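You operate a simulated robot arm through the tools that you are given. There is no shell and no other tool. Be economical: measure what you need, move in short steps, check, and stop when the job is done.

You run a simulated two-armed robot. Do the job below in one go: nothing can be reset, and whatever is moved stays where it is left.

JOB
On the teal table, fold the grey cloth in half, so that its two short edges meet.

It is judged by the outcome, as a careful person would: the job done as asked, and still so three seconds after it is handed in. It fails if anything else is knocked over, pushed out of place, dropped, spilled or broken. Flat cloth is picked up by pressing the open fingertips on it (5 to 10 N) and closing them slowly along it; thin cloth reads only 2 to 8 mm in the jaws.

ROBOT AND FRAMES
Two 7-joint arms with two-finger parallel grippers on one trunk, on a base that drives. Base frame: it is fixed to the floor where the robot stands at the start and does not move with it; the origin is under the middle of the robot, x ahead of it, y to its left, z up; the surface under the hand at the start is at about z = 80. Lengths are in cm, angles in degrees, forces in N, time in s.
The left shoulder is at the start at [7, 13.3, 110.1], the right one opposite. With the tool pointing down near the work surface each hand reaches from about 18 to 64 cm from the robot's upright axis, wherever it stands, measured 20 degrees to its own side. Places, roughly: teal table [90, -10, 80]. Payload 1.57 kg a hand.
Tool frame (each hand has its own): the origin (TCP) lies between the finger pads and is the grasp point; the fingertips stand 3 cm ahead of it; z points along the fingers, y is the line along which they close. The gripper opens to 8 cm. The fingers are 1.7 cm wide and 1.2 cm thick; the gripper's body (4 by 8.2 cm) begins 8 cm behind the TCP.
Orientation is that of the tool frame in the base frame, as a unit quaternion [w, x, y, z]. With the fingers straight down and closing along the base's y, the tool's x points along the base's -x, its y along +y and its z along -z.

CONTROLS
- The arms move only by the tool nudge_tool. It takes "left_series", "right_series" or both (then of equal length, played together; a hand with none holds still); each is a list of rows, each an object (a shift or turn left out is 0, a gripper value left out holds the last) with "rot": the turn, a rotation vector about the tool's x, y, z in rad, a list of three; "dp": the shift along the tool's x, y, z in cm, a list of three; "grip": the opening, from 0 (shut) to 1 (fully open). In form: [{"rot": [rx, ry, rz], "dp": [tx, ty, tz], "grip": grip}, ...]. A call has 1 to 20 rows; each row is the pose to reach, as a shift and turn from the pose commanded when the call began, along the tool's axes at that moment. A row lasts 0.2 s, in which the tool goes at most 5 cm and 8.6 degrees; a call with a longer step from one row to the next is refused whole, and so is a gripper value outside its range. A pose out of reach is approached as far as the arm can. The call stops where the force on the tool passes 40 N (or 10 N more than at its start, if that is more) or the arm is blocked; 0.2 s more then pass. The fingers move at their own pace (about 15.3 cm/s each) and stop on an object; they squeeze with about 22 N. The grip force told is the motor's: it shows also when the fingers shut on nothing. Time passes only in rows, and 0.2 s behind the last, so rows that repeat a pose let the fingers close. It gives the time, the measured TCP pose, the force on the tool (base axes), the opening and the grip force at its end, in the units of the frame above (readings bear some noise), with the torque about the TCP (base axes, N m) and any sound that the robot's microphone picked up.
- Cameras (640 x 400 px; columns grow to the right, rows downward): "scene" is now at [12.32, -1.02, 130.52]; the picture's right is [-0.14, -0.99, 0.00], its down [-0.78, 0.11, -0.61] and it looks along [0.61, -0.09, -0.79] (base axes); focal length 267 px, centre (320, 200). "left" rides on the left gripper at [7.2, 0.7, -12.2] in its tool frame; the picture's right is [-0.09, 1.00, 0.00], its down [-0.84, -0.08, -0.54] and it looks along [-0.54, -0.05, 0.84] (tool axes); focal length 238 px, centre (320, 200). "right" rides on the right gripper at [7.2, -0.7, -12.2] in its tool frame; the picture's right is [0.09, 1.00, 0.00], its down [-0.84, 0.08, -0.54] and it looks along [-0.54, 0.05, 0.84] (tool axes); focal length 238 px, centre (320, 200). There is no depth. A picture from a camera that has moved, and an enlarged one, comes with that camera's place and axes in the base frame and with its lens.
- get_image(camera): a new picture of that camera. The clock stands still meanwhile.
- move_column(by): slides the trunk up (or, below 0, down) by that many cm; the arms and the scene camera ride with it, the base frame stays. It gives what a move gives, with no picture.
- roll_base(legs): drives the robot by 1 to 6 legs, each [ahead, left, turn to the left] in cm, cm and degrees, along the robot's own axes; the way and the turn of a leg run together, so that a leg with both is an arc; at most 150 cm and 180 degrees a leg. The arms and the cameras ride along, it lands a little off, and it stops where it bumps. It gives what a move gives.
- head_to(pan, tilt): turns the head with the scene camera to pan (to the left, within 86 degrees either way) and tilt (down, from -29 to 69), counted from straight ahead of the robot. It gives what a move gives.
- inspect(camera, box): a new picture of the part [left, top, right, bottom] of that camera's present view, enlarged. The clock stands still meanwhile.
- hand_in(): hands the job in; it is judged then, once.

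Go step by step. Nothing tells you exact positions but the pictures and the camera data: compare them with the known pose of the tool, close in by small moves and look again before you grip or let go. The budget is 120 turns and 100 pictures, counting those below and the enlarged ones. Unless the task says otherwise, let go and move clear before handing in, and close with one line.

The tools are called after "Request:" as a command line: name --argument value ..., lists and objects as JSON in quotes. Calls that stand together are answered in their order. nudge_tool: Moves the arms, as the interface text tells. Its arguments: {"type":"object","properties":{"left_series":{"type":"array"},"right_series":{"type":"array"}},"required":[]} The other tools are called the same way: move_column (by) slides the trunk up or down; roll_base (legs) drives the base; head_to (pan, tilt) turns the head that bears the scene camera; get_image (camera) takes a picture; inspect (camera, box) takes an enlarged picture of a part of a camera's view; hand_in () hands the job in.

At the start:

```text
clock: 0.0
left_eef_pos: [43.79, 10.12, 99.22]
left_ee_rot: [-0.001, -0.001, 1.0, -0.001]
left_force: [0.1, -0.6, 0.2]
left_wrist_torque: [0.02, 0.01, 0.01]
left_finger_gap: 8.0
left_grasp_force: 0.1
right_eef_pos: [42.92, -27.57, 95.02]
right_ee_rot: [0.0, -0.001, 1.0, 0.0]
right_force: [-0.1, -0.2, 0.6]
right_wrist_torque: [0.01, 0.0, 0.0]
right_finger_gap: 8.02
right_grasp_force: 0.0
trunk travel left (down, up): [-67.5, 26.5]
robot x, y, heading: [-0.57, 0.02, 0.0]
head pan, tilt: [-8.1, 52.2]
```

scene: 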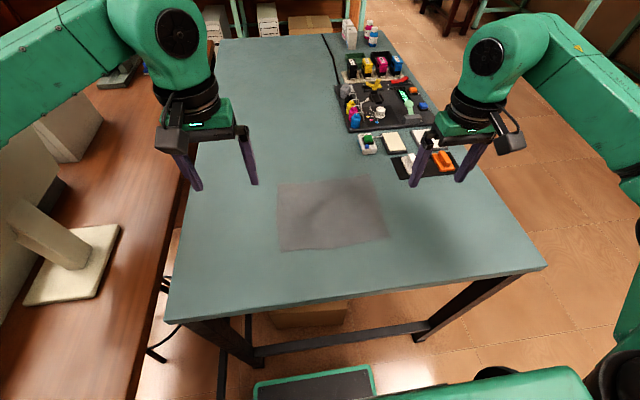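
right: 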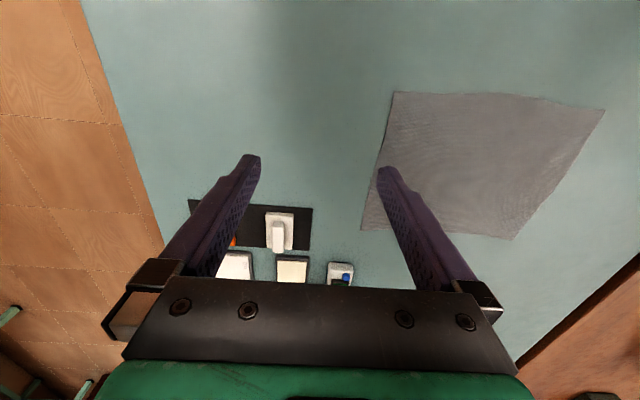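
left: 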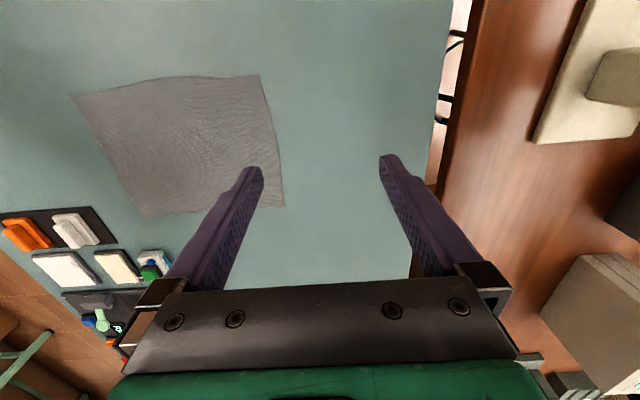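

The cloth looks to be about 24 cm along y (3 to -21) and 18 cm along x (39 to 58), so the short edges are the left and right ones. I'll enlarge the view to fix the corners, and turn both hands so that the fingers close along x.

Request:
inspect --camera "scene" --box '[250, 160, 410, 260]'

Request:
nudge_tool --right_series '[{"rot": [0, 0, -0.14]}, {"rot": [0, 0, -0.28]}, {"rot": [0, 0, -0.42]}, {"rot": [0, 0, -0.56]}, {"rot": [0, 0, -0.7]}, {"rot": [0, 0, -0.84]}, {"rot": [0, 0, -0.98]}, {"rot": [0, 0, -1.12]}, {"rot": [0, 0, -1.26]}, {"rot": [0, 0, -1.4]}, {"rot": [0, 0, -1.5]}, {"rot": [0, 0, -1.571]}]' --left_series '[{"rot": [0, 0, 0.14]}, {"rot": [0, 0, 0.28]}, {"rot": [0, 0, 0.42]}, {"rot": [0, 0, 0.56]}, {"rot": [0, 0, 0.7]}, {"rot": [0, 0, 0.84]}, {"rot": [0, 0, 0.98]}, {"rot": [0, 0, 1.12]}, {"rot": [0, 0, 1.26]}, {"rot": [0, 0, 1.4]}, {"rot": [0, 0, 1.5]}, {"rot": [0, 0, 1.571]}]'

```text
4.00 times, centred on (330, 210) of scene
camera zoom: at [12.32, -1.02, 130.52], right [-0.14, -0.99, 0.0], down [-0.78, 0.11, -0.61], along [0.61, -0.09, -0.79], focal length 1069 px, centre (280, 160)
```

zoom: 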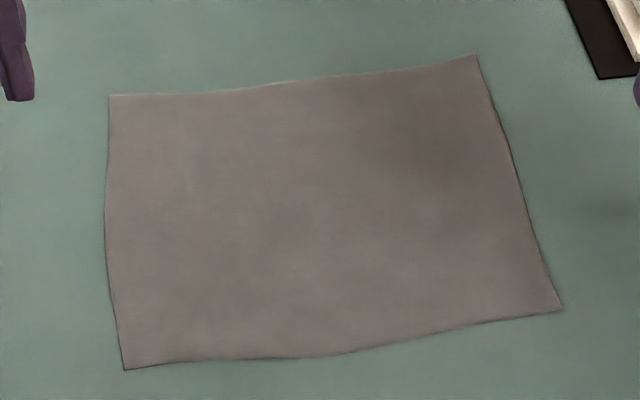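

```text
clock: 2.3
left_eef_pos: [27.44, 5.98, 97.98]
left_ee_rot: [0.015, 0.624, 0.781, 0.007]
left_force: [-1.0, 1.0, -0.1]
left_wrist_torque: [-0.01, -0.02, -0.02]
left_finger_gap: 7.99
left_grasp_force: 0.0
left hand out of reach, approached as far as the arm can: row 6, 7, 8, 9, 10, 11
right_eef_pos: [25.99, -11.51, 82.68]
right_ee_rot: [0.025, -0.626, 0.779, -0.028]
right_force: [0.3, -0.4, -0.3]
right_wrist_torque: [-0.02, -0.02, 0.02]
right_finger_gap: 8.01
right_grasp_force: 0.0
right hand out of reach, approached as far as the arm can: row 3, 4, 5, 6, 7, 8, 9, 10, 11
trunk travel left (down, up): [-67.5, 26.5]
robot x, y, heading: [0.0, -0.03, 0.0]
head pan, tilt: [-8.1, 52.2]
stopped in row 11 (right hand): the force on the tool passed its limit at 46 N (the readings are from after the stop); the commanded pose is now the measured one
```

The hands drifted towards the robot because that wrist turn is out of reach, and the right one touched something. I'll look before moving.

Request:
get_image --camera "scene"

Request:
get_image --camera "right"

```text
95 pictures are left
camera scene: at [12.02, -1.13, 130.55], right [-0.14, -0.99, 0.0], down [-0.78, 0.11, -0.61], along [0.61, -0.09, -0.79], focal length 267 px, centre (320, 200)
```

scene: 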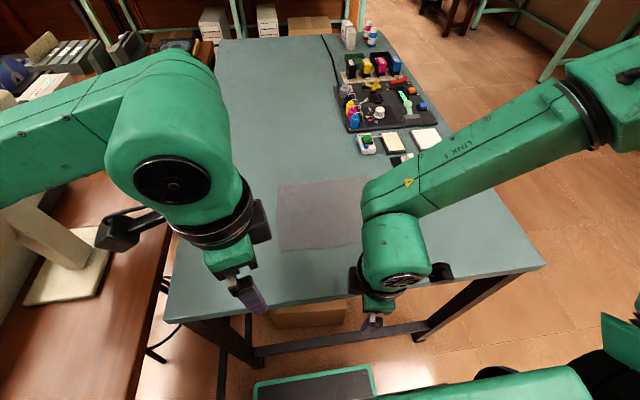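

```text
94 pictures are left
camera right: at [24.16, -18.47, 94.98], right [-0.99, 0.12, -0.07], down [0.06, 0.84, 0.54], along [0.13, 0.53, -0.84], focal length 238 px, centre (320, 200)
```

right: 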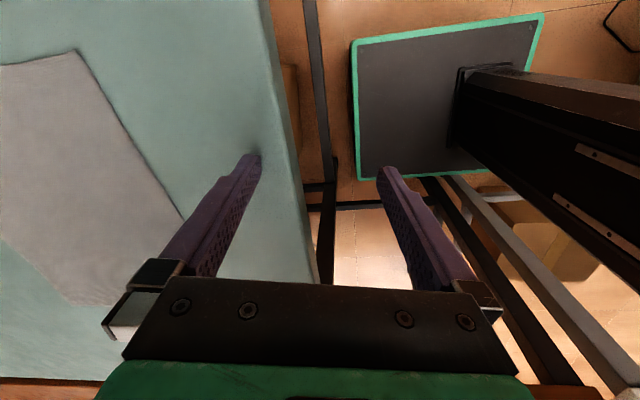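

The right fingertip only brushed the bare table edge and nothing moved. I'll lift both hands and bring them back to the start poses.

Request:
nudge_tool --right_series '[{"dp": [0, 0, -4]}, {"dp": [0, 0, -8]}, {"dp": [0, 0, -12]}, {"dp": [1, -1.6, -14], "rot": [0, 0, 0.12]}, {"dp": [2, -3.3, -14], "rot": [0, 0, 0.24]}, {"dp": [3, -5, -14], "rot": [0, 0, 0.36]}, {"dp": [4, -6.6, -14], "rot": [0, 0, 0.48]}, {"dp": [5, -8.3, -14], "rot": [0, 0, 0.6]}, {"dp": [6, -10, -14], "rot": [0, 0, 0.72]}, {"dp": [7, -11.6, -14], "rot": [0, 0, 0.84]}, {"dp": [8, -13.3, -14], "rot": [0, 0, 0.96]}, {"dp": [9, -15, -14], "rot": [0, 0, 1.08]}, {"dp": [10, -16.6, -14], "rot": [0, 0, 1.2]}, {"dp": [11, -18.3, -14], "rot": [0, 0, 1.3]}, {"dp": [12, -20, -14], "rot": [0, 0, 1.355]}]' --left_series '[{"dp": [0, 0, -1.5]}, {"dp": [0, 0, -1.5]}, {"dp": [0, 0, -1.5]}, {"dp": [0.3, 1.5, -1.5], "rot": [0, 0, -0.12]}, {"dp": [0.7, 3, -1.5], "rot": [0, 0, -0.24]}, {"dp": [1.0, 4.5, -1.5], "rot": [0, 0, -0.36]}, {"dp": [1.4, 6, -1.5], "rot": [0, 0, -0.48]}, {"dp": [1.7, 7.5, -1.5], "rot": [0, 0, -0.6]}, {"dp": [2.1, 9, -1.5], "rot": [0, 0, -0.72]}, {"dp": [2.4, 10.5, -1.5], "rot": [0, 0, -0.84]}, {"dp": [2.8, 12, -1.5], "rot": [0, 0, -0.96]}, {"dp": [3.1, 13.5, -1.5], "rot": [0, 0, -1.08]}, {"dp": [3.5, 15, -1.5], "rot": [0, 0, -1.2]}, {"dp": [3.9, 16.5, -1.5], "rot": [0, 0, -1.3]}, {"dp": [4.2, 17.9, -1.5], "rot": [0, 0, -1.349]}]'

```text
clock: 5.5
left_eef_pos: [44.0, 13.59, 100.06]
left_ee_rot: [0.014, -0.002, 1.0, -0.001]
left_force: [-0.2, 0.9, -0.2]
left_wrist_torque: [0.02, -0.01, 0.0]
left_finger_gap: 8.02
left_grasp_force: 0.0
right_eef_pos: [41.92, -27.79, 97.96]
right_ee_rot: [0.037, 0.0, 0.999, -0.003]
right_force: [0.8, -0.1, 0.9]
right_wrist_torque: [-0.02, 0.0, 0.03]
right_finger_gap: 7.99
right_grasp_force: 0.1
right hand out of reach, approached as far as the arm can: row 1, 2, 3, 4, 5
trunk travel left (down, up): [-67.5, 26.5]
robot x, y, heading: [0.04, -0.19, -0.2]
head pan, tilt: [-8.1, 52.2]
```

Back at the start poses. Next I'll test the opposite wrist turn for both hands and take out the small tilt.

Request:
nudge_tool --right_series '[{"rot": [0, 0.074, 0]}]' --left_series '[{"rot": [0, 0.028, 0]}]'

Request:
nudge_tool --right_series '[{"rot": [0, 0, 0.14]}, {"rot": [0, 0, 0.28]}, {"rot": [0, 0, 0.42]}, {"rot": [0, 0, 0.56]}, {"rot": [0, 0, 0.7]}, {"rot": [0, 0, 0.84]}, {"rot": [0, 0, 0.98]}, {"rot": [0, 0, 1.12]}, {"rot": [0, 0, 1.26]}, {"rot": [0, 0, 1.4]}, {"rot": [0, 0, 1.5]}, {"rot": [0, 0, 1.571]}]' --left_series '[{"rot": [0, 0, -0.14]}, {"rot": [0, 0, -0.28]}, {"rot": [0, 0, -0.42]}, {"rot": [0, 0, -0.56]}, {"rot": [0, 0, -0.7]}, {"rot": [0, 0, -0.84]}, {"rot": [0, 0, -0.98]}, {"rot": [0, 0, -1.12]}, {"rot": [0, 0, -1.26]}, {"rot": [0, 0, -1.4]}, {"rot": [0, 0, -1.5]}, {"rot": [0, 0, -1.571]}]'

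Request:
get_image --camera "scene"

```text
clock: 5.9
left_eef_pos: [43.81, 13.74, 100.08]
left_ee_rot: [0.002, -0.002, 1.0, -0.002]
left_force: [-1.0, -0.6, 0.3]
left_wrist_torque: [0.0, 0.02, 0.01]
left_finger_gap: 8.01
left_grasp_force: 0.0
right_eef_pos: [41.86, -27.62, 98.11]
right_ee_rot: [-0.001, 0.0, 1.0, -0.004]
right_force: [0.2, 0.3, -0.2]
right_wrist_torque: [-0.04, -0.04, -0.01]
right_finger_gap: 8.01
right_grasp_force: 0.0
trunk travel left (down, up): [-67.5, 26.5]
robot x, y, heading: [0.36, 0.36, -0.2]
head pan, tilt: [-8.1, 52.2]
```

```text
clock: 8.5
left_eef_pos: [43.69, 13.76, 99.91]
left_ee_rot: [0.001, 0.708, -0.706, 0.004]
left_force: [-0.8, 0.2, -0.4]
left_wrist_torque: [0.0, -0.01, -0.01]
left_finger_gap: 8.02
left_grasp_force: 0.1
right_eef_pos: [41.79, -27.66, 97.97]
right_ee_rot: [0.003, 0.707, 0.707, -0.002]
right_force: [0.0, 0.8, 0.3]
right_wrist_torque: [-0.01, -0.01, 0.02]
right_finger_gap: 8.01
right_grasp_force: 0.1
trunk travel left (down, up): [-67.5, 26.5]
robot x, y, heading: [0.05, 0.02, -0.2]
head pan, tilt: [-8.1, 52.2]
```

```text
93 pictures are left
camera scene: at [11.85, -1.52, 130.57], right [-0.14, -0.99, 0.0], down [-0.78, 0.11, -0.62], along [0.61, -0.08, -0.79], focal length 267 px, centre (320, 200)
```

scene: 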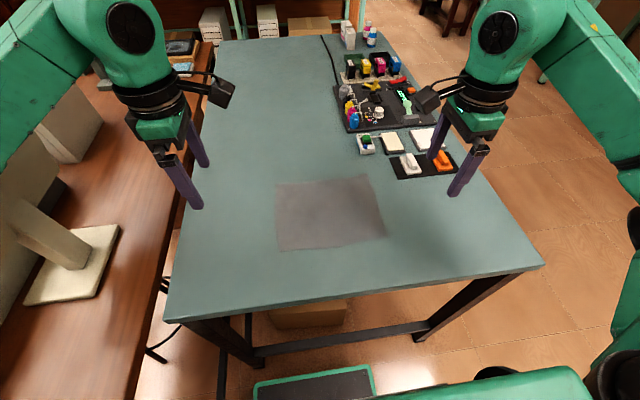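

The opposite turn reaches cleanly. The cloth spans x 39 to 58 and y 3.2 to -20.5. I'll hover the right hand over the far end of the right short edge and see how much room there is for the left hand.

Request:
nudge_tool --right_series '[{"dp": [0, 3, 0], "grip": 0.3}, {"dp": [0, 6, 0]}, {"dp": [1, 9, 0]}, {"dp": [3, 12, 0]}, {"dp": [6, 12.7, 2]}, {"dp": [8.3, 12.7, 5]}, {"dp": [8.3, 12.7, 8]}, {"dp": [8.3, 12.7, 8]}]' --left_series '[{"dp": [3, 0, 0], "grip": 0.3}, {"dp": [6, 0, 0]}, {"dp": [9, 0, 0]}, {"dp": [12, 1.4, 0]}, {"dp": [14, 1.4, 0]}, {"dp": [15, 1.4, 0]}, {"dp": [15, 1.4, 0]}, {"dp": [15, 1.4, 0]}]'

Request:
get_image --camera "scene"

Request:
get_image --camera "right"

```text
clock: 10.3
left_eef_pos: [42.89, -0.81, 99.93]
left_ee_rot: [0.002, 0.708, -0.706, 0.003]
left_force: [-1.0, 0.3, -0.3]
left_wrist_torque: [-0.02, -0.02, -0.01]
left_finger_gap: 2.42
left_grasp_force: 0.0
right_eef_pos: [54.88, -18.7, 89.91]
right_ee_rot: [0.003, 0.707, 0.707, -0.006]
right_force: [1.5, -0.3, -0.3]
right_wrist_torque: [-0.02, 0.03, -0.01]
right_finger_gap: 2.41
right_grasp_force: 0.0
trunk travel left (down, up): [-67.5, 26.5]
robot x, y, heading: [0.04, -0.02, -0.2]
head pan, tilt: [-8.1, 52.2]
```

```text
92 pictures are left
camera scene: at [12.33, -1.01, 130.53], right [-0.14, -0.99, 0.0], down [-0.78, 0.11, -0.61], along [0.61, -0.09, -0.79], focal length 267 px, centre (320, 200)
```

scene: 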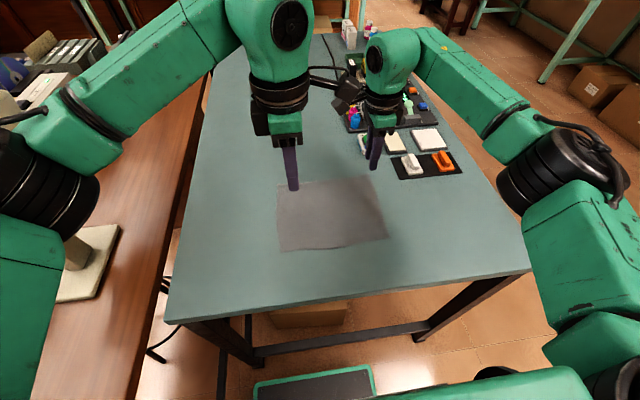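

```text
91 pictures are left
camera right: at [54.14, -11.43, 102.1], right [1.0, 0.09, 0.0], down [0.08, -0.83, 0.55], along [0.05, -0.55, -0.83], focal length 238 px, centre (320, 200)
```

right: 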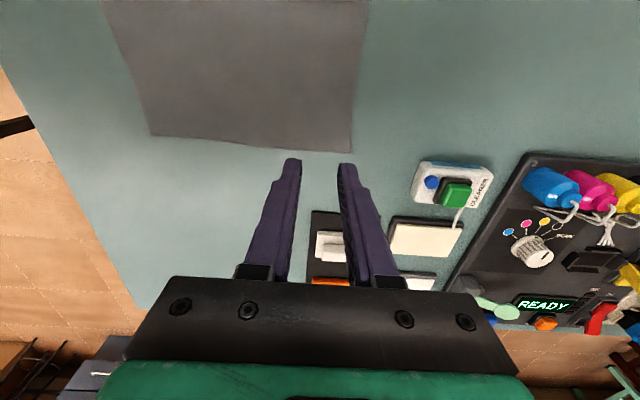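

Both cameras agree that the right edge lies at y ≈ -20.2, with x from 38.6 to 58. I'll bring the left hand over the near part of that edge, staying high, and check the clearance.

Request:
nudge_tool --left_series '[{"dp": [2, 0.9, 0]}, {"dp": [4, 0.9, 0]}, {"dp": [6, 0.9, 0]}, {"dp": [8, 0.9, 0]}, {"dp": [10, 0.9, 0]}, {"dp": [12, 0.9, 0]}, {"dp": [14, 0.9, 0]}, {"dp": [15.5, 0.9, 2]}, {"dp": [17, 0.9, 5]}, {"dp": [18.2, 0.9, 8]}, {"dp": [18.2, 0.9, 10]}, {"dp": [18.2, 0.9, 10]}]'

Request:
get_image --camera "scene"

Request:
get_image --camera "left"

```text
clock: 12.3
left_eef_pos: [42.03, -17.44, 96.62]
left_ee_rot: [-0.008, -0.705, 0.709, -0.005]
left_force: [-6.8, 8.9, 1.2]
left_wrist_torque: [-1.51, -0.81, -0.52]
left_finger_gap: 2.41
left_grasp_force: 0.1
right_eef_pos: [54.83, -19.6, 89.54]
right_ee_rot: [0.0, 0.712, 0.702, -0.011]
right_force: [-0.9, 0.1, 0.0]
right_wrist_torque: [-0.02, 0.03, 0.01]
right_finger_gap: 2.38
right_grasp_force: 0.1
trunk travel left (down, up): [-67.5, 26.5]
robot x, y, heading: [-0.2, -0.25, 0.0]
head pan, tilt: [-8.1, 52.2]
stopped in row 9 (left hand): the force on the tool passed its limit at 83 N (the readings are from after the stop); the commanded pose is now the measured one
```

```text
90 pictures are left
camera scene: at [12.4, -1.14, 130.52], right [-0.14, -0.99, 0.0], down [-0.78, 0.11, -0.61], along [0.61, -0.09, -0.79], focal length 267 px, centre (320, 200)
```

scene: 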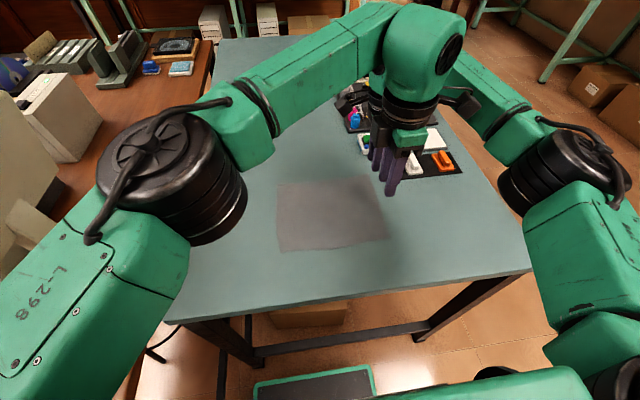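

```text
89 pictures are left
camera left: at [41.4, -24.37, 108.91], right [-1.0, 0.1, 0.0], down [0.08, 0.85, 0.53], along [0.05, 0.52, -0.85], focal length 238 px, centre (320, 200)
```

left: 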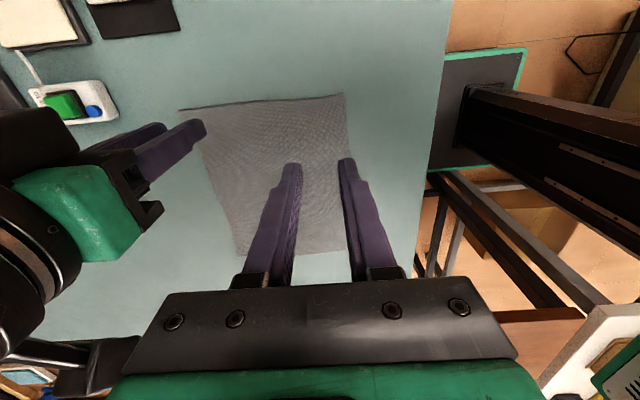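

The left gripper's camera touched the right forearm, and nothing on the table moved. I'll back the left hand off and turn it 45° so that its camera faces the robot and it can pinch the corner diagonally.

Request:
nudge_tool --left_series '[{"dp": [-2, 0, -1]}, {"dp": [-4, 0, -1]}, {"dp": [-7, 0, -1]}, {"dp": [-9, 0.5, -1], "rot": [0, 0, 0.14]}, {"dp": [-9, 1, -1], "rot": [0, 0, 0.28]}, {"dp": [-9, 1.4, -1], "rot": [0, 0, 0.42]}, {"dp": [-9, 1.4, -1], "rot": [0, 0, 0.56]}, {"dp": [-9, 1.4, -1], "rot": [0, 0, 0.7]}, {"dp": [-9, 1.4, -1], "rot": [0, 0, 0.785]}, {"dp": [-9, 1.4, -1], "rot": [0, 0, 0.785]}]'

Request:
get_image --camera "scene"

```text
clock: 14.5
left_eef_pos: [40.63, -8.28, 97.35]
left_ee_rot: [-0.005, -0.38, 0.925, -0.008]
left_force: [0.0, -0.4, 0.3]
left_wrist_torque: [0.01, 0.01, 0.0]
left_finger_gap: 2.39
left_grasp_force: 0.0
right_eef_pos: [54.72, -19.46, 89.59]
right_ee_rot: [0.001, 0.712, 0.702, -0.009]
right_force: [0.6, 0.4, 0.8]
right_wrist_torque: [0.05, 0.01, -0.03]
right_finger_gap: 2.39
right_grasp_force: 0.0
trunk travel left (down, up): [-67.5, 26.5]
robot x, y, heading: [0.03, -0.22, -0.2]
head pan, tilt: [-8.1, 52.2]
```

```text
88 pictures are left
camera scene: at [12.37, -1.04, 130.52], right [-0.14, -0.99, 0.0], down [-0.78, 0.11, -0.61], along [0.61, -0.09, -0.79], focal length 267 px, centre (320, 200)
```

scene: 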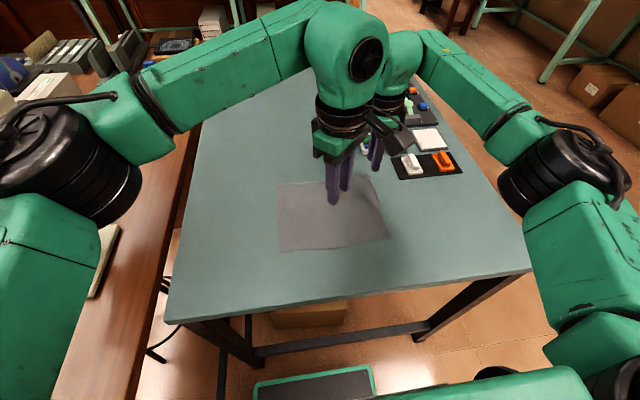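

There's room now. I'll bring the left hand over the near-right corner of the cloth.

Request:
nudge_tool --left_series '[{"dp": [1.2, -1.2, 0]}, {"dp": [2.4, -2.4, 0]}, {"dp": [3.6, -3.6, 0]}, {"dp": [4.8, -4.8, 0]}, {"dp": [6, -6, 0]}, {"dp": [7.1, -7.1, 2]}, {"dp": [7.1, -7.1, 5]}, {"dp": [7.1, -7.1, 8]}, {"dp": [7.1, -7.1, 8]}]'

Request:
get_image --camera "scene"

Request:
get_image --camera "left"

```text
clock: 16.5
left_eef_pos: [40.55, -18.6, 89.69]
left_ee_rot: [-0.006, -0.381, 0.925, -0.008]
left_force: [-0.4, -0.6, 0.3]
left_wrist_torque: [0.0, 0.03, 0.02]
left_finger_gap: 2.42
left_grasp_force: 0.1
right_eef_pos: [54.65, -19.35, 89.57]
right_ee_rot: [0.001, 0.712, 0.702, -0.01]
right_force: [0.3, 0.5, 0.4]
right_wrist_torque: [-0.01, -0.03, 0.01]
right_finger_gap: 2.4
right_grasp_force: 0.1
trunk travel left (down, up): [-67.5, 26.5]
robot x, y, heading: [0.12, 0.0, -0.0]
head pan, tilt: [-8.1, 52.2]
```

```text
87 pictures are left
camera scene: at [12.34, -1.04, 130.53], right [-0.14, -0.99, 0.0], down [-0.78, 0.11, -0.61], along [0.61, -0.09, -0.79], focal length 267 px, centre (320, 200)
```

scene: 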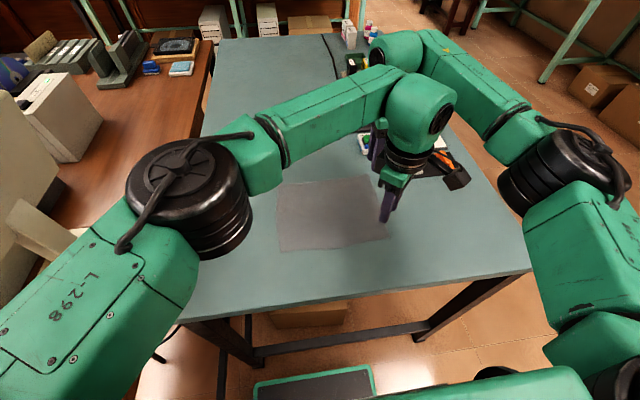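

```text
86 pictures are left
camera left: at [35.15, -23.01, 101.92], right [-0.64, 0.77, -0.01], down [0.65, 0.55, 0.53], along [0.41, 0.33, -0.85], focal length 238 px, centre (320, 200)
```

left: 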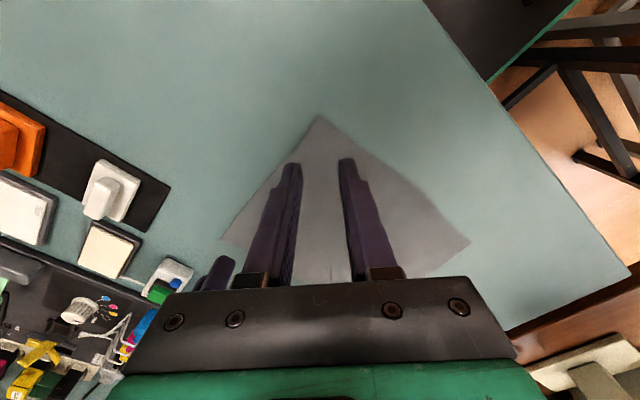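

Corner C shows at (39.0, -20.1) and the pinch is lined up along its diagonal. I'll narrow the left opening and lower both hands close to the cloth.

Request:
nudge_tool --left_series '[{"dp": [-0.3, 0, 2], "grip": 0.22}, {"dp": [-0.3, 0, 4]}, {"dp": [-0.3, 0, 5.5]}, {"dp": [-0.3, 0, 6]}, {"dp": [-0.3, 0, 6.3]}, {"dp": [-0.3, 0, 6.3]}]' --right_series '[{"dp": [0.3, 0, 2]}, {"dp": [0.3, 0, 4]}, {"dp": [0.3, 0, 5.5]}, {"dp": [0.3, 0, 6]}, {"dp": [0.3, 0, 6.2]}, {"dp": [0.3, 0, 6.2]}]'

Request:
get_image --camera "left"

Request:
get_image --camera "right"

```text
clock: 17.9
left_eef_pos: [40.67, -18.44, 83.38]
left_ee_rot: [-0.005, -0.381, 0.924, -0.008]
left_force: [0.7, -0.4, -0.2]
left_wrist_torque: [0.02, 0.02, 0.03]
left_finger_gap: 1.77
left_grasp_force: 0.0
right_eef_pos: [54.59, -19.15, 83.35]
right_ee_rot: [0.001, 0.712, 0.702, -0.01]
right_force: [-0.6, -0.7, 0.6]
right_wrist_torque: [-0.02, 0.01, 0.02]
right_finger_gap: 2.42
right_grasp_force: 0.2
trunk travel left (down, up): [-67.5, 26.5]
robot x, y, heading: [-0.17, -0.02, 0.1]
head pan, tilt: [-8.1, 52.2]
```

```text
85 pictures are left
camera left: at [35.21, -22.84, 95.69], right [-0.64, 0.77, -0.01], down [0.65, 0.55, 0.53], along [0.41, 0.33, -0.85], focal length 238 px, centre (320, 200)
```

left: 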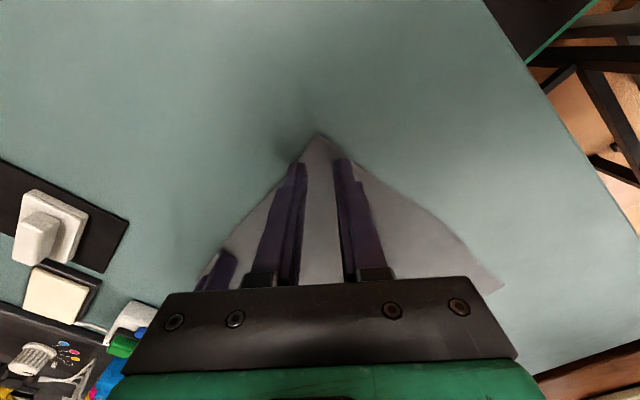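

```text
84 pictures are left
camera right: at [54.14, -11.75, 95.41], right [1.0, 0.08, -0.01], down [0.07, -0.83, 0.55], along [0.03, -0.55, -0.83], focal length 238 px, centre (320, 200)
```

right: 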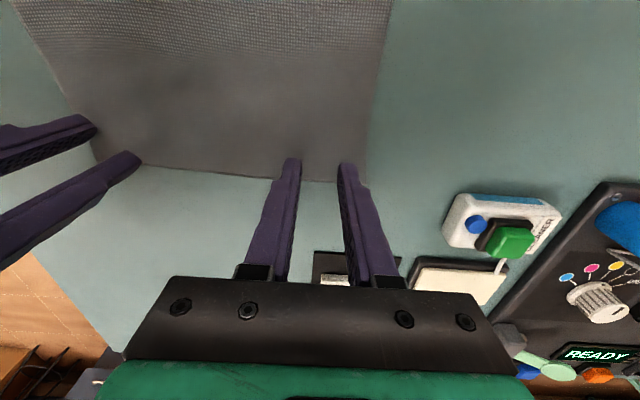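

Both pinches are placed. I'll press down slowly and read the force.

Request:
nudge_tool --left_series '[{"dp": [-0.4, 0, 0.1]}, {"dp": [-0.4, 0, 0.2]}, {"dp": [-0.4, 0, 0.3]}, {"dp": [-0.4, 0, 0.4]}, {"dp": [-0.4, 0, 0.4]}]' --right_series '[{"dp": [0, 0, 0.1]}, {"dp": [0, 0, 0.2]}, {"dp": [0, 0, 0.3]}, {"dp": [0, 0, 0.4]}, {"dp": [0, 0, 0.4]}]'

```text
clock: 19.1
left_eef_pos: [40.86, -18.08, 83.19]
left_ee_rot: [-0.005, -0.382, 0.924, -0.01]
left_force: [3.6, 0.1, 14.1]
left_wrist_torque: [0.23, 0.03, -0.04]
left_finger_gap: 1.61
left_grasp_force: 0.0
right_eef_pos: [54.52, -19.14, 83.06]
right_ee_rot: [0.003, 0.712, 0.702, -0.009]
right_force: [1.2, -0.6, 9.1]
right_wrist_torque: [-0.03, -0.22, -0.04]
right_finger_gap: 2.49
right_grasp_force: 0.3
trunk travel left (down, up): [-67.5, 26.5]
robot x, y, heading: [0.26, 0.17, -0.0]
head pan, tilt: [-8.1, 52.2]
```

The forces are about right: the right hand reads 9 N, and I'll ease the left a little from 14 N. Now I'll close both slowly.

Request:
nudge_tool --left_series '[{"dp": [0, 0, -0.08], "grip": 0.22}, {"dp": [0, 0, -0.08], "grip": 0.2}, {"dp": [0, 0, -0.08], "grip": 0.185}, {"dp": [0, 0, -0.08], "grip": 0.17}, {"dp": [0, 0, -0.08], "grip": 0.155}, {"dp": [0, 0, -0.08], "grip": 0.14}, {"dp": [0, 0, -0.08], "grip": 0.125}, {"dp": [0, 0, -0.08], "grip": 0.11}, {"dp": [0, 0, -0.08], "grip": 0.095}, {"dp": [0, 0, -0.08], "grip": 0.08}, {"dp": [0, 0, -0.08], "grip": 0.065}, {"dp": [0, 0, -0.08], "grip": 0.05}, {"dp": [0, 0, -0.08], "grip": 0.035}, {"dp": [0, 0, -0.08], "grip": 0.02}, {"dp": [0, 0, -0.08], "grip": 0.01}, {"dp": [0, 0, -0.08], "grip": 0}, {"dp": [0, 0, -0.08], "grip": 0}, {"dp": [0, 0, -0.08], "grip": 0}]' --right_series '[{"grip": 0.28}, {"grip": 0.26}, {"grip": 0.24}, {"grip": 0.22}, {"grip": 0.2}, {"grip": 0.18}, {"grip": 0.16}, {"grip": 0.14}, {"grip": 0.12}, {"grip": 0.1}, {"grip": 0.08}, {"grip": 0.06}, {"grip": 0.045}, {"grip": 0.03}, {"grip": 0.015}, {"grip": 0}, {"grip": 0}, {"grip": 0}]'

Request:
get_image --camera "left"

Request:
get_image --camera "right"

```text
clock: 22.9
left_eef_pos: [40.84, -18.12, 83.06]
left_ee_rot: [-0.005, -0.381, 0.924, -0.009]
left_force: [-1.2, 0.4, -0.5]
left_wrist_torque: [-0.01, 0.01, 0.01]
left_finger_gap: 0.0
left_grasp_force: 21.4
right_eef_pos: [54.54, -19.22, 83.13]
right_ee_rot: [0.003, 0.712, 0.702, -0.008]
right_force: [3.4, -0.6, 19.6]
right_wrist_torque: [0.08, -0.21, 0.03]
right_finger_gap: 0.18
right_grasp_force: 21.7
trunk travel left (down, up): [-67.5, 26.5]
robot x, y, heading: [0.28, -0.09, 0.1]
head pan, tilt: [-8.1, 52.2]
```

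```text
83 pictures are left
camera left: at [35.32, -22.43, 95.43], right [-0.64, 0.77, -0.01], down [0.65, 0.55, 0.53], along [0.42, 0.33, -0.85], focal length 238 px, centre (320, 200)
```

left: 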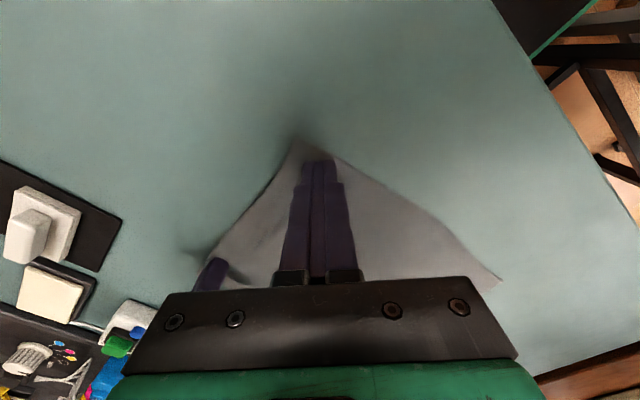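

```text
82 pictures are left
camera right: at [53.97, -11.71, 95.26], right [1.0, 0.08, -0.01], down [0.07, -0.83, 0.55], along [0.04, -0.55, -0.83], focal length 238 px, centre (320, 200)
```

right: 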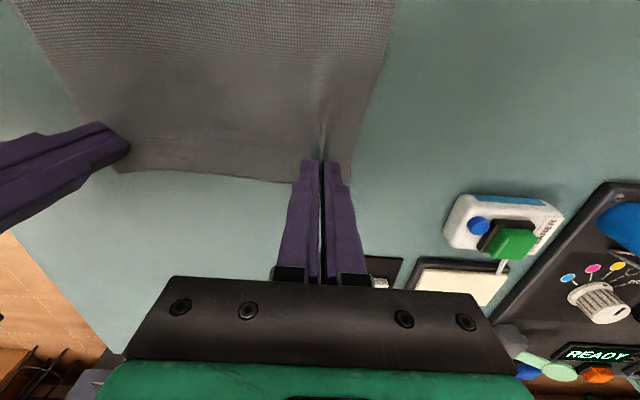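

The right hand holds the cloth (1.8 mm) but the left slipped off it, and the corner is now at about (40, -20.6). I'll lift the left slightly, reopen it, recentre and press again.

Request:
nudge_tool --left_series '[{"dp": [0, 0, -0.6]}, {"dp": [0, -0.5, -1.2], "grip": 0.28}, {"dp": [-0.1, -1.1, -1.2]}, {"dp": [-0.1, -1.1, -0.8]}, {"dp": [-0.1, -1.1, -0.4]}, {"dp": [-0.1, -1.1, -0.2]}, {"dp": [-0.1, -1.1, 0]}, {"dp": [-0.1, -1.1, 0]}]'

Request:
get_image --camera "left"

```text
clock: 24.7
left_eef_pos: [41.76, -18.25, 83.43]
left_ee_rot: [-0.005, -0.381, 0.924, -0.01]
left_force: [-0.7, 0.0, -0.4]
left_wrist_torque: [0.01, 0.02, 0.0]
left_finger_gap: 2.22
left_grasp_force: 0.1
left hand out of reach, approached as far as the arm can: row 5, 6, 7, 8
right_eef_pos: [54.51, -19.16, 83.2]
right_ee_rot: [0.003, 0.712, 0.702, -0.009]
right_force: [4.5, -0.6, 22.5]
right_wrist_torque: [0.05, -0.28, -0.02]
right_finger_gap: 0.17
right_grasp_force: 21.6
trunk travel left (down, up): [-67.5, 26.5]
robot x, y, heading: [0.14, 0.06, 0.0]
head pan, tilt: [-8.1, 52.2]
```

```text
81 pictures are left
camera left: at [36.2, -22.65, 95.82], right [-0.64, 0.77, -0.02], down [0.65, 0.55, 0.53], along [0.42, 0.33, -0.85], focal length 238 px, centre (320, 200)
```

left: 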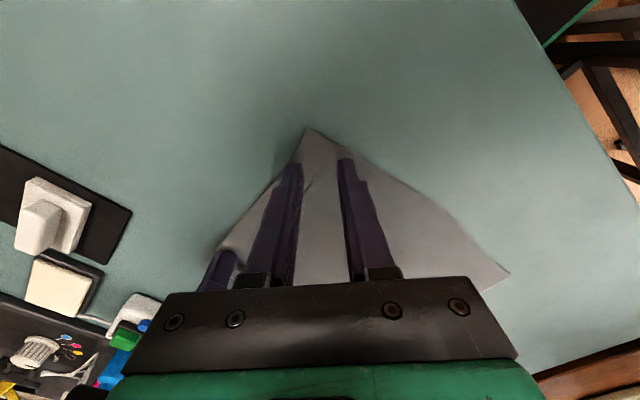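

The left hand is at the edge of its reach across the body. I'll release the right, lift both, and shift the base 6 cm to the right so that both hands reach better.

Request:
nudge_tool --left_series '[{"dp": [0, 0, -2]}, {"dp": [0, 0, -4]}, {"dp": [0, 0, -7]}, {"dp": [0, 0, -10]}, {"dp": [0, 0, -10]}]' --right_series '[{"dp": [0, 0, -0.15], "grip": 0.15}, {"dp": [0, 0, -0.4], "grip": 0.3}, {"dp": [0, 0, -3]}, {"dp": [0, 0, -7]}, {"dp": [0, 0, -10]}]'

Request:
roll_base --legs '[[0, -6, 0]]'

Request:
get_image --camera "scene"

Request:
get_image --camera "left"

Request:
get_image --camera "right"

```text
clock: 25.9
left_eef_pos: [42.03, -18.24, 93.7]
left_ee_rot: [-0.005, -0.381, 0.924, -0.008]
left_force: [-0.3, 0.1, 0.8]
left_wrist_torque: [0.0, 0.0, -0.03]
left_finger_gap: 2.23
left_grasp_force: 0.0
right_eef_pos: [54.94, -19.03, 93.04]
right_ee_rot: [0.0, 0.712, 0.702, -0.011]
right_force: [0.0, -0.4, -0.8]
right_wrist_torque: [-0.02, -0.01, 0.0]
right_finger_gap: 2.42
right_grasp_force: 0.0
trunk travel left (down, up): [-67.5, 26.5]
robot x, y, heading: [-0.13, -0.12, -0.1]
head pan, tilt: [-8.1, 52.2]
```

```text
clock: 26.9
left_eef_pos: [41.96, -23.92, 93.54]
left_ee_rot: [-0.005, -0.383, 0.924, -0.01]
left_force: [-0.2, 0.4, -0.7]
left_wrist_torque: [0.0, 0.01, -0.01]
left_finger_gap: 2.24
left_grasp_force: 0.0
right_eef_pos: [54.94, -24.97, 93.15]
right_ee_rot: [0.002, 0.711, 0.703, -0.01]
right_force: [-0.6, -0.4, -0.9]
right_wrist_torque: [0.0, -0.04, -0.02]
right_finger_gap: 2.43
right_grasp_force: 0.1
trunk travel left (down, up): [-67.5, 26.5]
robot x, y, heading: [-0.04, -5.97, -0.1]
head pan, tilt: [-8.1, 52.2]
```

```text
80 pictures are left
camera scene: at [12.34, -6.8, 130.53], right [-0.14, -0.99, 0.0], down [-0.78, 0.11, -0.61], along [0.61, -0.09, -0.79], focal length 267 px, centre (320, 200)
```

scene: 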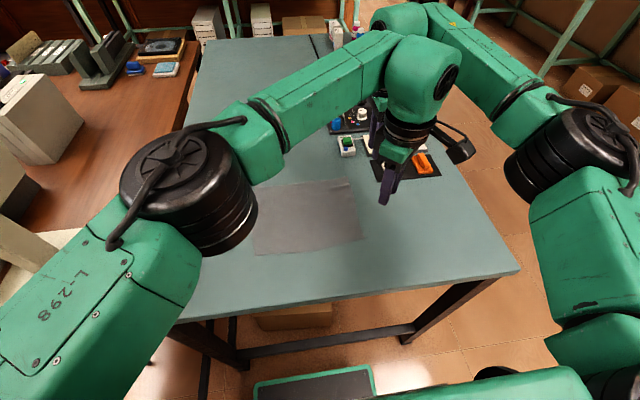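

```text
79 pictures are left
camera left: at [36.53, -28.32, 105.85], right [-0.64, 0.77, -0.01], down [0.65, 0.55, 0.53], along [0.41, 0.33, -0.85], focal length 238 px, centre (320, 200)
```

left: 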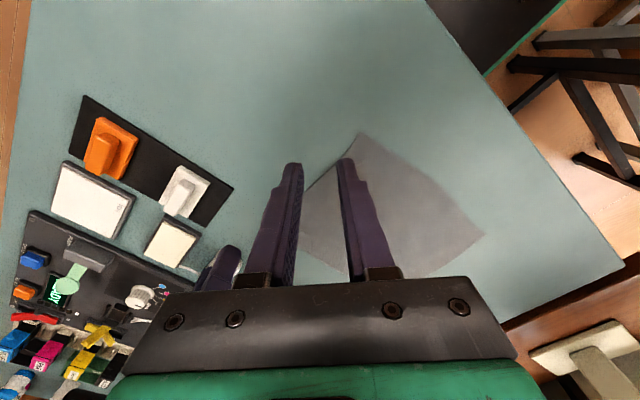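

```text
78 pictures are left
camera right: at [54.48, -17.42, 105.34], right [1.0, 0.08, -0.01], down [0.07, -0.83, 0.56], along [0.03, -0.55, -0.83], focal length 238 px, centre (320, 200)
```

right: 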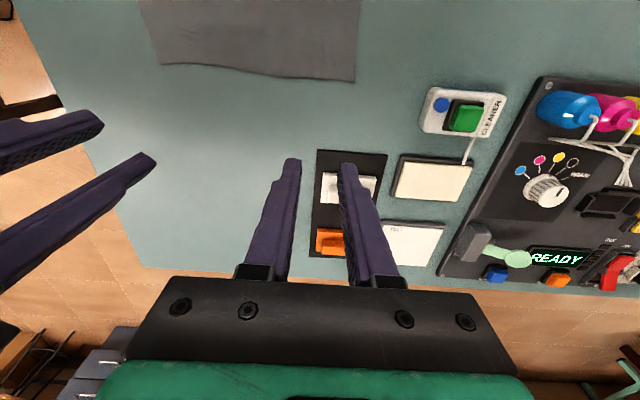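

The cloth has relaxed flat again, with the corners at about (39.3, -20.3) and (57.6, -20.3). Before gripping, I'll rehearse the carry to y ≈ +2 in the air to be sure both hands reach it.

Request:
nudge_tool --left_series '[{"dp": [-2.1, 2.1, 0]}, {"dp": [-4.2, 4.2, 0]}, {"dp": [-6.3, 6.3, 0]}, {"dp": [-8.4, 8.4, 0]}, {"dp": [-10.5, 10.5, 0]}, {"dp": [-12.6, 12.6, 0]}, {"dp": [-14.7, 14.7, 0]}, {"dp": [-16.8, 16.8, 2]}, {"dp": [-18.4, 18.4, 5]}, {"dp": [-18.4, 18.4, 8]}, {"dp": [-18.4, 18.4, 8]}]' --right_series '[{"dp": [3, 0, 0]}, {"dp": [6, 0, 0]}, {"dp": [9, 0, 0]}, {"dp": [12, 0, 0]}, {"dp": [15, 0, 0]}, {"dp": [18, 0, 0]}, {"dp": [21, 0, 0]}, {"dp": [24, 0, 2]}, {"dp": [27, 0, 5]}, {"dp": [27, 0, 8]}, {"dp": [27, 0, 8]}]'

```text
clock: 29.3
left_eef_pos: [42.21, 1.86, 84.94]
left_ee_rot: [-0.007, -0.386, 0.922, -0.005]
left_force: [0.5, -0.7, 0.0]
left_wrist_torque: [0.04, 0.01, -0.02]
left_finger_gap: 2.24
left_grasp_force: 0.0
right_eef_pos: [52.4, 1.65, 84.64]
right_ee_rot: [0.001, 0.715, 0.699, -0.01]
right_force: [0.0, -0.6, 0.5]
right_wrist_torque: [0.02, -0.01, -0.05]
right_finger_gap: 2.4
right_grasp_force: 0.1
right hand out of reach, approached as far as the arm can: row 8, 9, 10, 11
trunk travel left (down, up): [-67.5, 26.5]
robot x, y, heading: [0.08, -5.45, 0.1]
head pan, tilt: [-8.1, 52.2]
```

The right hand falls about 2.5 cm short there. I'll raise both hands, drive 4 cm ahead, and test the reach again.

Request:
nudge_tool --left_series '[{"dp": [0, 0, -4]}, {"dp": [0, 0, -8]}, {"dp": [0, 0, -8]}]' --right_series '[{"dp": [0, 0, -4]}, {"dp": [0, 0, -8]}, {"dp": [0, 0, -8]}]'

Request:
roll_base --legs '[[4, 0, 0]]'

Request:
nudge_tool --left_series '[{"dp": [0, 0, 0]}, {"dp": [0, 0, 3]}, {"dp": [0, 0, 6]}, {"dp": [0, 0, 8]}, {"dp": [0, 0, 8]}]' --right_series '[{"dp": [0.5, 0, 0]}, {"dp": [1, 0, 3]}, {"dp": [1.5, 0, 6]}, {"dp": [1.5, 0, 8]}, {"dp": [1.5, 0, 8]}]'

```text
clock: 30.1
left_eef_pos: [42.18, 2.07, 93.08]
left_ee_rot: [-0.006, -0.384, 0.923, -0.007]
left_force: [0.8, -0.3, 0.7]
left_wrist_torque: [0.03, 0.01, -0.02]
left_finger_gap: 2.23
left_grasp_force: 0.0
right_eef_pos: [52.61, 1.74, 92.59]
right_ee_rot: [0.001, 0.714, 0.7, -0.01]
right_force: [0.3, 0.9, 0.0]
right_wrist_torque: [0.01, 0.03, -0.01]
right_finger_gap: 2.4
right_grasp_force: 0.1
trunk travel left (down, up): [-67.5, 26.5]
robot x, y, heading: [0.01, -5.82, -0.0]
head pan, tilt: [-8.1, 52.2]
```

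```text
clock: 31.0
left_eef_pos: [45.82, 1.96, 93.4]
left_ee_rot: [-0.005, -0.383, 0.924, -0.009]
left_force: [0.2, 0.4, 0.7]
left_wrist_torque: [0.01, -0.02, 0.0]
left_finger_gap: 2.25
left_grasp_force: 0.1
right_eef_pos: [56.28, 1.7, 92.81]
right_ee_rot: [0.002, 0.715, 0.7, -0.01]
right_force: [0.6, 0.4, -0.3]
right_wrist_torque: [0.01, 0.02, 0.02]
right_finger_gap: 2.41
right_grasp_force: 0.0
trunk travel left (down, up): [-67.5, 26.5]
robot x, y, heading: [4.03, -6.1, -0.0]
head pan, tilt: [-8.1, 52.2]
```

```text
clock: 32.2
left_eef_pos: [46.16, 1.83, 85.17]
left_ee_rot: [-0.005, -0.383, 0.924, -0.008]
left_force: [-0.2, 0.5, -0.1]
left_wrist_torque: [0.0, -0.02, -0.01]
left_finger_gap: 2.25
left_grasp_force: 0.1
right_eef_pos: [56.66, 1.63, 84.59]
right_ee_rot: [0.001, 0.714, 0.7, -0.009]
right_force: [0.1, -0.8, 0.5]
right_wrist_torque: [0.02, 0.0, 0.0]
right_finger_gap: 2.4
right_grasp_force: 0.1
right hand out of reach, approached as far as the arm can: row 1, 2, 3, 4, 5
trunk travel left (down, up): [-67.5, 26.5]
robot x, y, heading: [4.27, -5.96, 0.0]
head pan, tilt: [-8.1, 52.2]
```

Request:
nudge_tool --right_series '[{"dp": [-1.5, -1.2, 0]}, {"dp": [-0.9, -2.2, 0]}, {"dp": [-0.5, -2.2, 0]}, {"dp": [-0.5, -2.2, 0]}]'

```text
clock: 33.2
left_eef_pos: [46.22, 2.03, 85.11]
left_ee_rot: [-0.005, -0.386, 0.922, -0.008]
left_force: [-0.3, -0.1, 0.5]
left_wrist_torque: [0.03, 0.02, -0.01]
left_finger_gap: 2.26
left_grasp_force: 0.0
right_eef_pos: [54.72, 0.79, 84.6]
right_ee_rot: [0.001, 0.719, 0.695, -0.01]
right_force: [0.5, -0.3, -0.7]
right_wrist_torque: [0.01, -0.01, 0.03]
right_finger_gap: 2.4
right_grasp_force: 0.2
trunk travel left (down, up): [-67.5, 26.5]
robot x, y, heading: [4.01, -5.77, 0.3]
head pan, tilt: [-8.1, 52.2]
```

Request:
nudge_tool --right_series '[{"dp": [0.8, 0, 0]}, {"dp": [1.6, 0, 0]}, {"dp": [2.4, 0, 0]}, {"dp": [2.4, 0, 0]}]'

```text
clock: 34.2
left_eef_pos: [46.45, 2.65, 85.09]
left_ee_rot: [-0.005, -0.393, 0.92, -0.007]
left_force: [-0.2, 0.1, 0.5]
left_wrist_torque: [0.01, 0.01, 0.02]
left_finger_gap: 2.24
left_grasp_force: 0.1
right_eef_pos: [55.49, 1.83, 84.5]
right_ee_rot: [0.002, 0.729, 0.684, -0.011]
right_force: [0.1, -0.4, 0.0]
right_wrist_torque: [0.0, -0.03, 0.01]
right_finger_gap: 2.41
right_grasp_force: 0.1
trunk travel left (down, up): [-67.5, 26.5]
robot x, y, heading: [3.74, -5.63, -0.1]
head pan, tilt: [-8.1, 52.2]
```

The left hand is being pushed by the right because they're only 9 cm apart here, so this is contact and not a reach limit. I'll move the left back to x ≈ 42 and retry.

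Request:
nudge_tool --left_series '[{"dp": [0.9, 0.7, 0]}, {"dp": [1.8, 1.4, 0]}, {"dp": [2.7, 2.1, 0]}, {"dp": [3.4, 2.6, 0]}, {"dp": [3.4, 2.6, 0]}]'

Request:
get_image --camera "scene"

Request:
get_image --camera "right"

```text
clock: 35.4
left_eef_pos: [41.72, 1.15, 85.26]
left_ee_rot: [-0.006, -0.382, 0.924, -0.008]
left_force: [-0.4, 0.0, 0.4]
left_wrist_torque: [0.01, 0.0, 0.03]
left_finger_gap: 2.25
left_grasp_force: 0.0
right_eef_pos: [54.44, 3.45, 84.51]
right_ee_rot: [0.001, 0.713, 0.701, -0.01]
right_force: [-0.4, -0.9, -0.3]
right_wrist_torque: [-0.02, 0.0, -0.02]
right_finger_gap: 2.41
right_grasp_force: 0.1
trunk travel left (down, up): [-67.5, 26.5]
robot x, y, heading: [4.02, -5.97, 0.0]
head pan, tilt: [-8.1, 52.2]
```

```text
77 pictures are left
camera scene: at [16.31, -6.93, 130.52], right [-0.14, -0.99, 0.0], down [-0.78, 0.11, -0.61], along [0.61, -0.09, -0.79], focal length 267 px, centre (320, 200)
```

scene: 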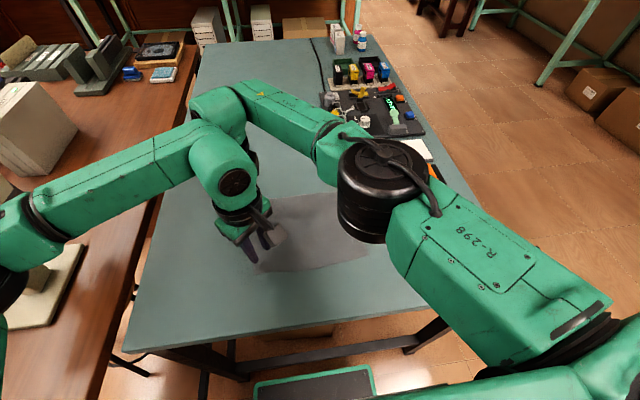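

```text
76 pictures are left
camera right: at [53.98, 10.98, 96.77], right [1.0, 0.07, -0.01], down [0.07, -0.83, 0.55], along [0.03, -0.55, -0.83], focal length 238 px, centre (320, 200)
```

right: 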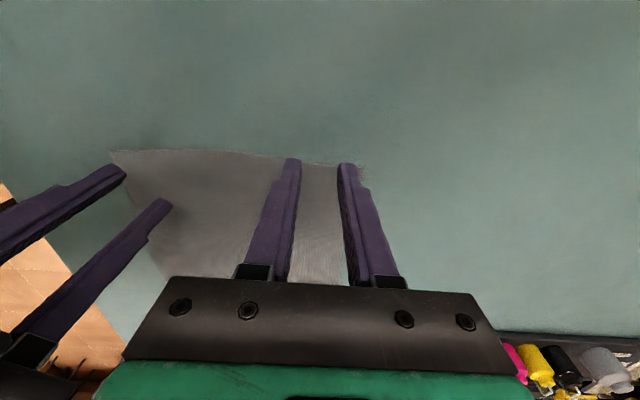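

Both hands reach the far side. I'll go back over the right edge now, with the right hand leading.

Request:
nudge_tool --left_series '[{"dp": [0, 0, -3]}, {"dp": [0, 0, -6]}, {"dp": [1, -1, -6]}, {"dp": [3, -2.8, -6]}, {"dp": [5, -4.7, -6]}, {"dp": [7, -6.6, -6]}, {"dp": [9, -8.5, -6]}, {"dp": [11, -10.4, -6]}, {"dp": [13, -12.2, -6]}, {"dp": [14.5, -13.5, -6]}, {"dp": [14.5, -13.5, -3]}, {"dp": [14.5, -13.5, 0]}, {"dp": [14.5, -13.5, 0.6]}, {"dp": [14.5, -13.5, 0.6]}]' --right_series '[{"dp": [0, 0, -3]}, {"dp": [-2, 0, -6]}, {"dp": [-5, 0, -6]}, {"dp": [-8, 0, -6]}, {"dp": [-11, 0, -6]}, {"dp": [-14, 0, -6]}, {"dp": [-17, 0, -6]}, {"dp": [-19.5, 0, -6]}, {"dp": [-21.5, 0, -6]}, {"dp": [-22.65, 0, -6]}, {"dp": [-22.65, 0, -3]}, {"dp": [-22.65, 0, 0]}, {"dp": [-22.65, 0, 0.6]}, {"dp": [-22.65, 0, 0.6]}]'

Request:
get_image --camera "left"

Request:
get_image --camera "right"

```text
clock: 38.4
left_eef_pos: [41.13, -18.6, 85.16]
left_ee_rot: [-0.005, -0.383, 0.924, -0.009]
left_force: [-0.4, 0.3, 0.3]
left_wrist_torque: [0.01, 0.01, -0.03]
left_finger_gap: 2.23
left_grasp_force: 0.0
right_eef_pos: [53.87, -19.11, 84.49]
right_ee_rot: [0.001, 0.715, 0.699, -0.01]
right_force: [0.0, 0.4, 0.6]
right_wrist_torque: [0.03, -0.02, 0.01]
right_finger_gap: 2.39
right_grasp_force: 0.0
trunk travel left (down, up): [-67.5, 26.5]
robot x, y, heading: [4.14, -5.89, -0.0]
head pan, tilt: [-8.1, 52.2]
```

```text
75 pictures are left
camera left: at [35.69, -23.03, 97.43], right [-0.64, 0.77, -0.01], down [0.65, 0.55, 0.53], along [0.41, 0.33, -0.85], focal length 238 px, centre (320, 200)
```

left: 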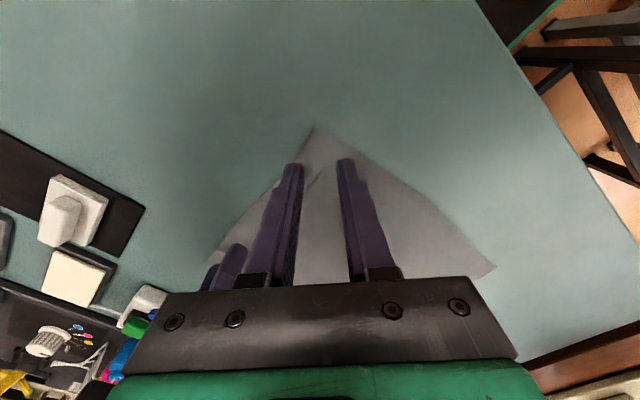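

```text
74 pictures are left
camera right: at [53.51, -11.65, 96.57], right [1.0, 0.07, -0.01], down [0.07, -0.83, 0.55], along [0.03, -0.55, -0.83], focal length 238 px, centre (320, 200)
```

right: 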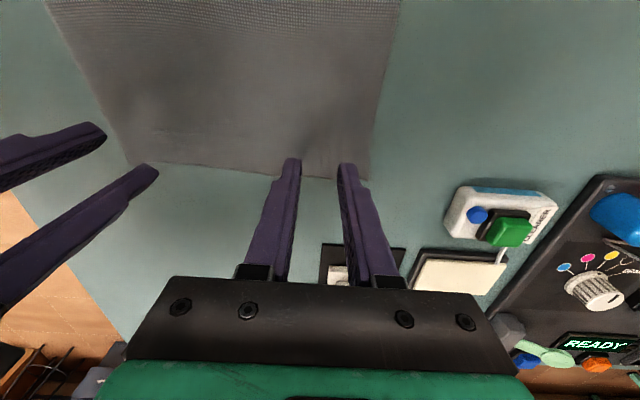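

Both hands are over their spots. I'll lower onto the cloth and press.

Request:
nudge_tool --left_series '[{"dp": [-0.3, 0, 1]}, {"dp": [-0.3, 0, 1.6]}, {"dp": [-0.3, 0, 1.8]}, {"dp": [-0.3, 0, 1.9]}, {"dp": [-0.3, 0, 2.0]}, {"dp": [-0.3, 0, 2.1]}, {"dp": [-0.3, 0, 2.1]}]' --right_series '[{"dp": [0, 0.5, 0.6]}, {"dp": [0, 0.5, 1.0]}, {"dp": [0, 0.5, 1.2]}, {"dp": [0, 0.5, 1.3]}, {"dp": [0, 0.5, 1.4]}, {"dp": [0, 0.5, 1.5]}, {"dp": [0, 0.5, 1.5]}]'

```text
clock: 40.0
left_eef_pos: [41.06, -18.38, 83.19]
left_ee_rot: [-0.003, -0.382, 0.924, -0.01]
left_force: [3.2, 0.9, 15.6]
left_wrist_torque: [0.22, 0.1, -0.02]
left_finger_gap: 2.05
left_grasp_force: 0.0
right_eef_pos: [54.2, -18.84, 83.12]
right_ee_rot: [0.002, 0.713, 0.701, -0.009]
right_force: [-1.8, -1.3, 15.6]
right_wrist_torque: [0.02, -0.3, 0.0]
right_finger_gap: 2.29
right_grasp_force: 0.1
trunk travel left (down, up): [-67.5, 26.5]
robot x, y, heading: [3.91, -6.28, 0.0]
head pan, tilt: [-8.1, 52.2]
```

Both hands press about 15 N, and the torques show one finger of each carrying the load. I'll level the tools slightly and ease the pressure.

Request:
nudge_tool --left_series '[{"dp": [0, 0, -0.1], "rot": [-0.018, 0, 0]}, {"dp": [0, 0, -0.05], "rot": [-0.018, 0, 0]}, {"dp": [0, 0, -0.05], "rot": [-0.018, 0, 0]}]' --right_series '[{"dp": [0, 0, -0.1], "rot": [-0.012, 0, 0]}, {"dp": [0, 0, -0.05], "rot": [-0.012, 0, 0]}, {"dp": [0, 0, -0.05], "rot": [-0.012, 0, 0]}]'

```text
clock: 40.8
left_eef_pos: [41.09, -18.36, 83.16]
left_ee_rot: [-0.006, -0.383, 0.924, -0.001]
left_force: [0.0, 0.1, 11.0]
left_wrist_torque: [-0.06, -0.16, 0.0]
left_finger_gap: 2.2
left_grasp_force: 0.0
right_eef_pos: [54.15, -19.04, 83.17]
right_ee_rot: [0.006, 0.715, 0.699, -0.005]
right_force: [-0.5, -0.2, 14.1]
right_wrist_torque: [0.04, 0.05, 0.02]
right_finger_gap: 2.27
right_grasp_force: 0.1
trunk travel left (down, up): [-67.5, 26.5]
robot x, y, heading: [3.91, -6.17, -0.1]
head pan, tilt: [-8.1, 52.2]
```

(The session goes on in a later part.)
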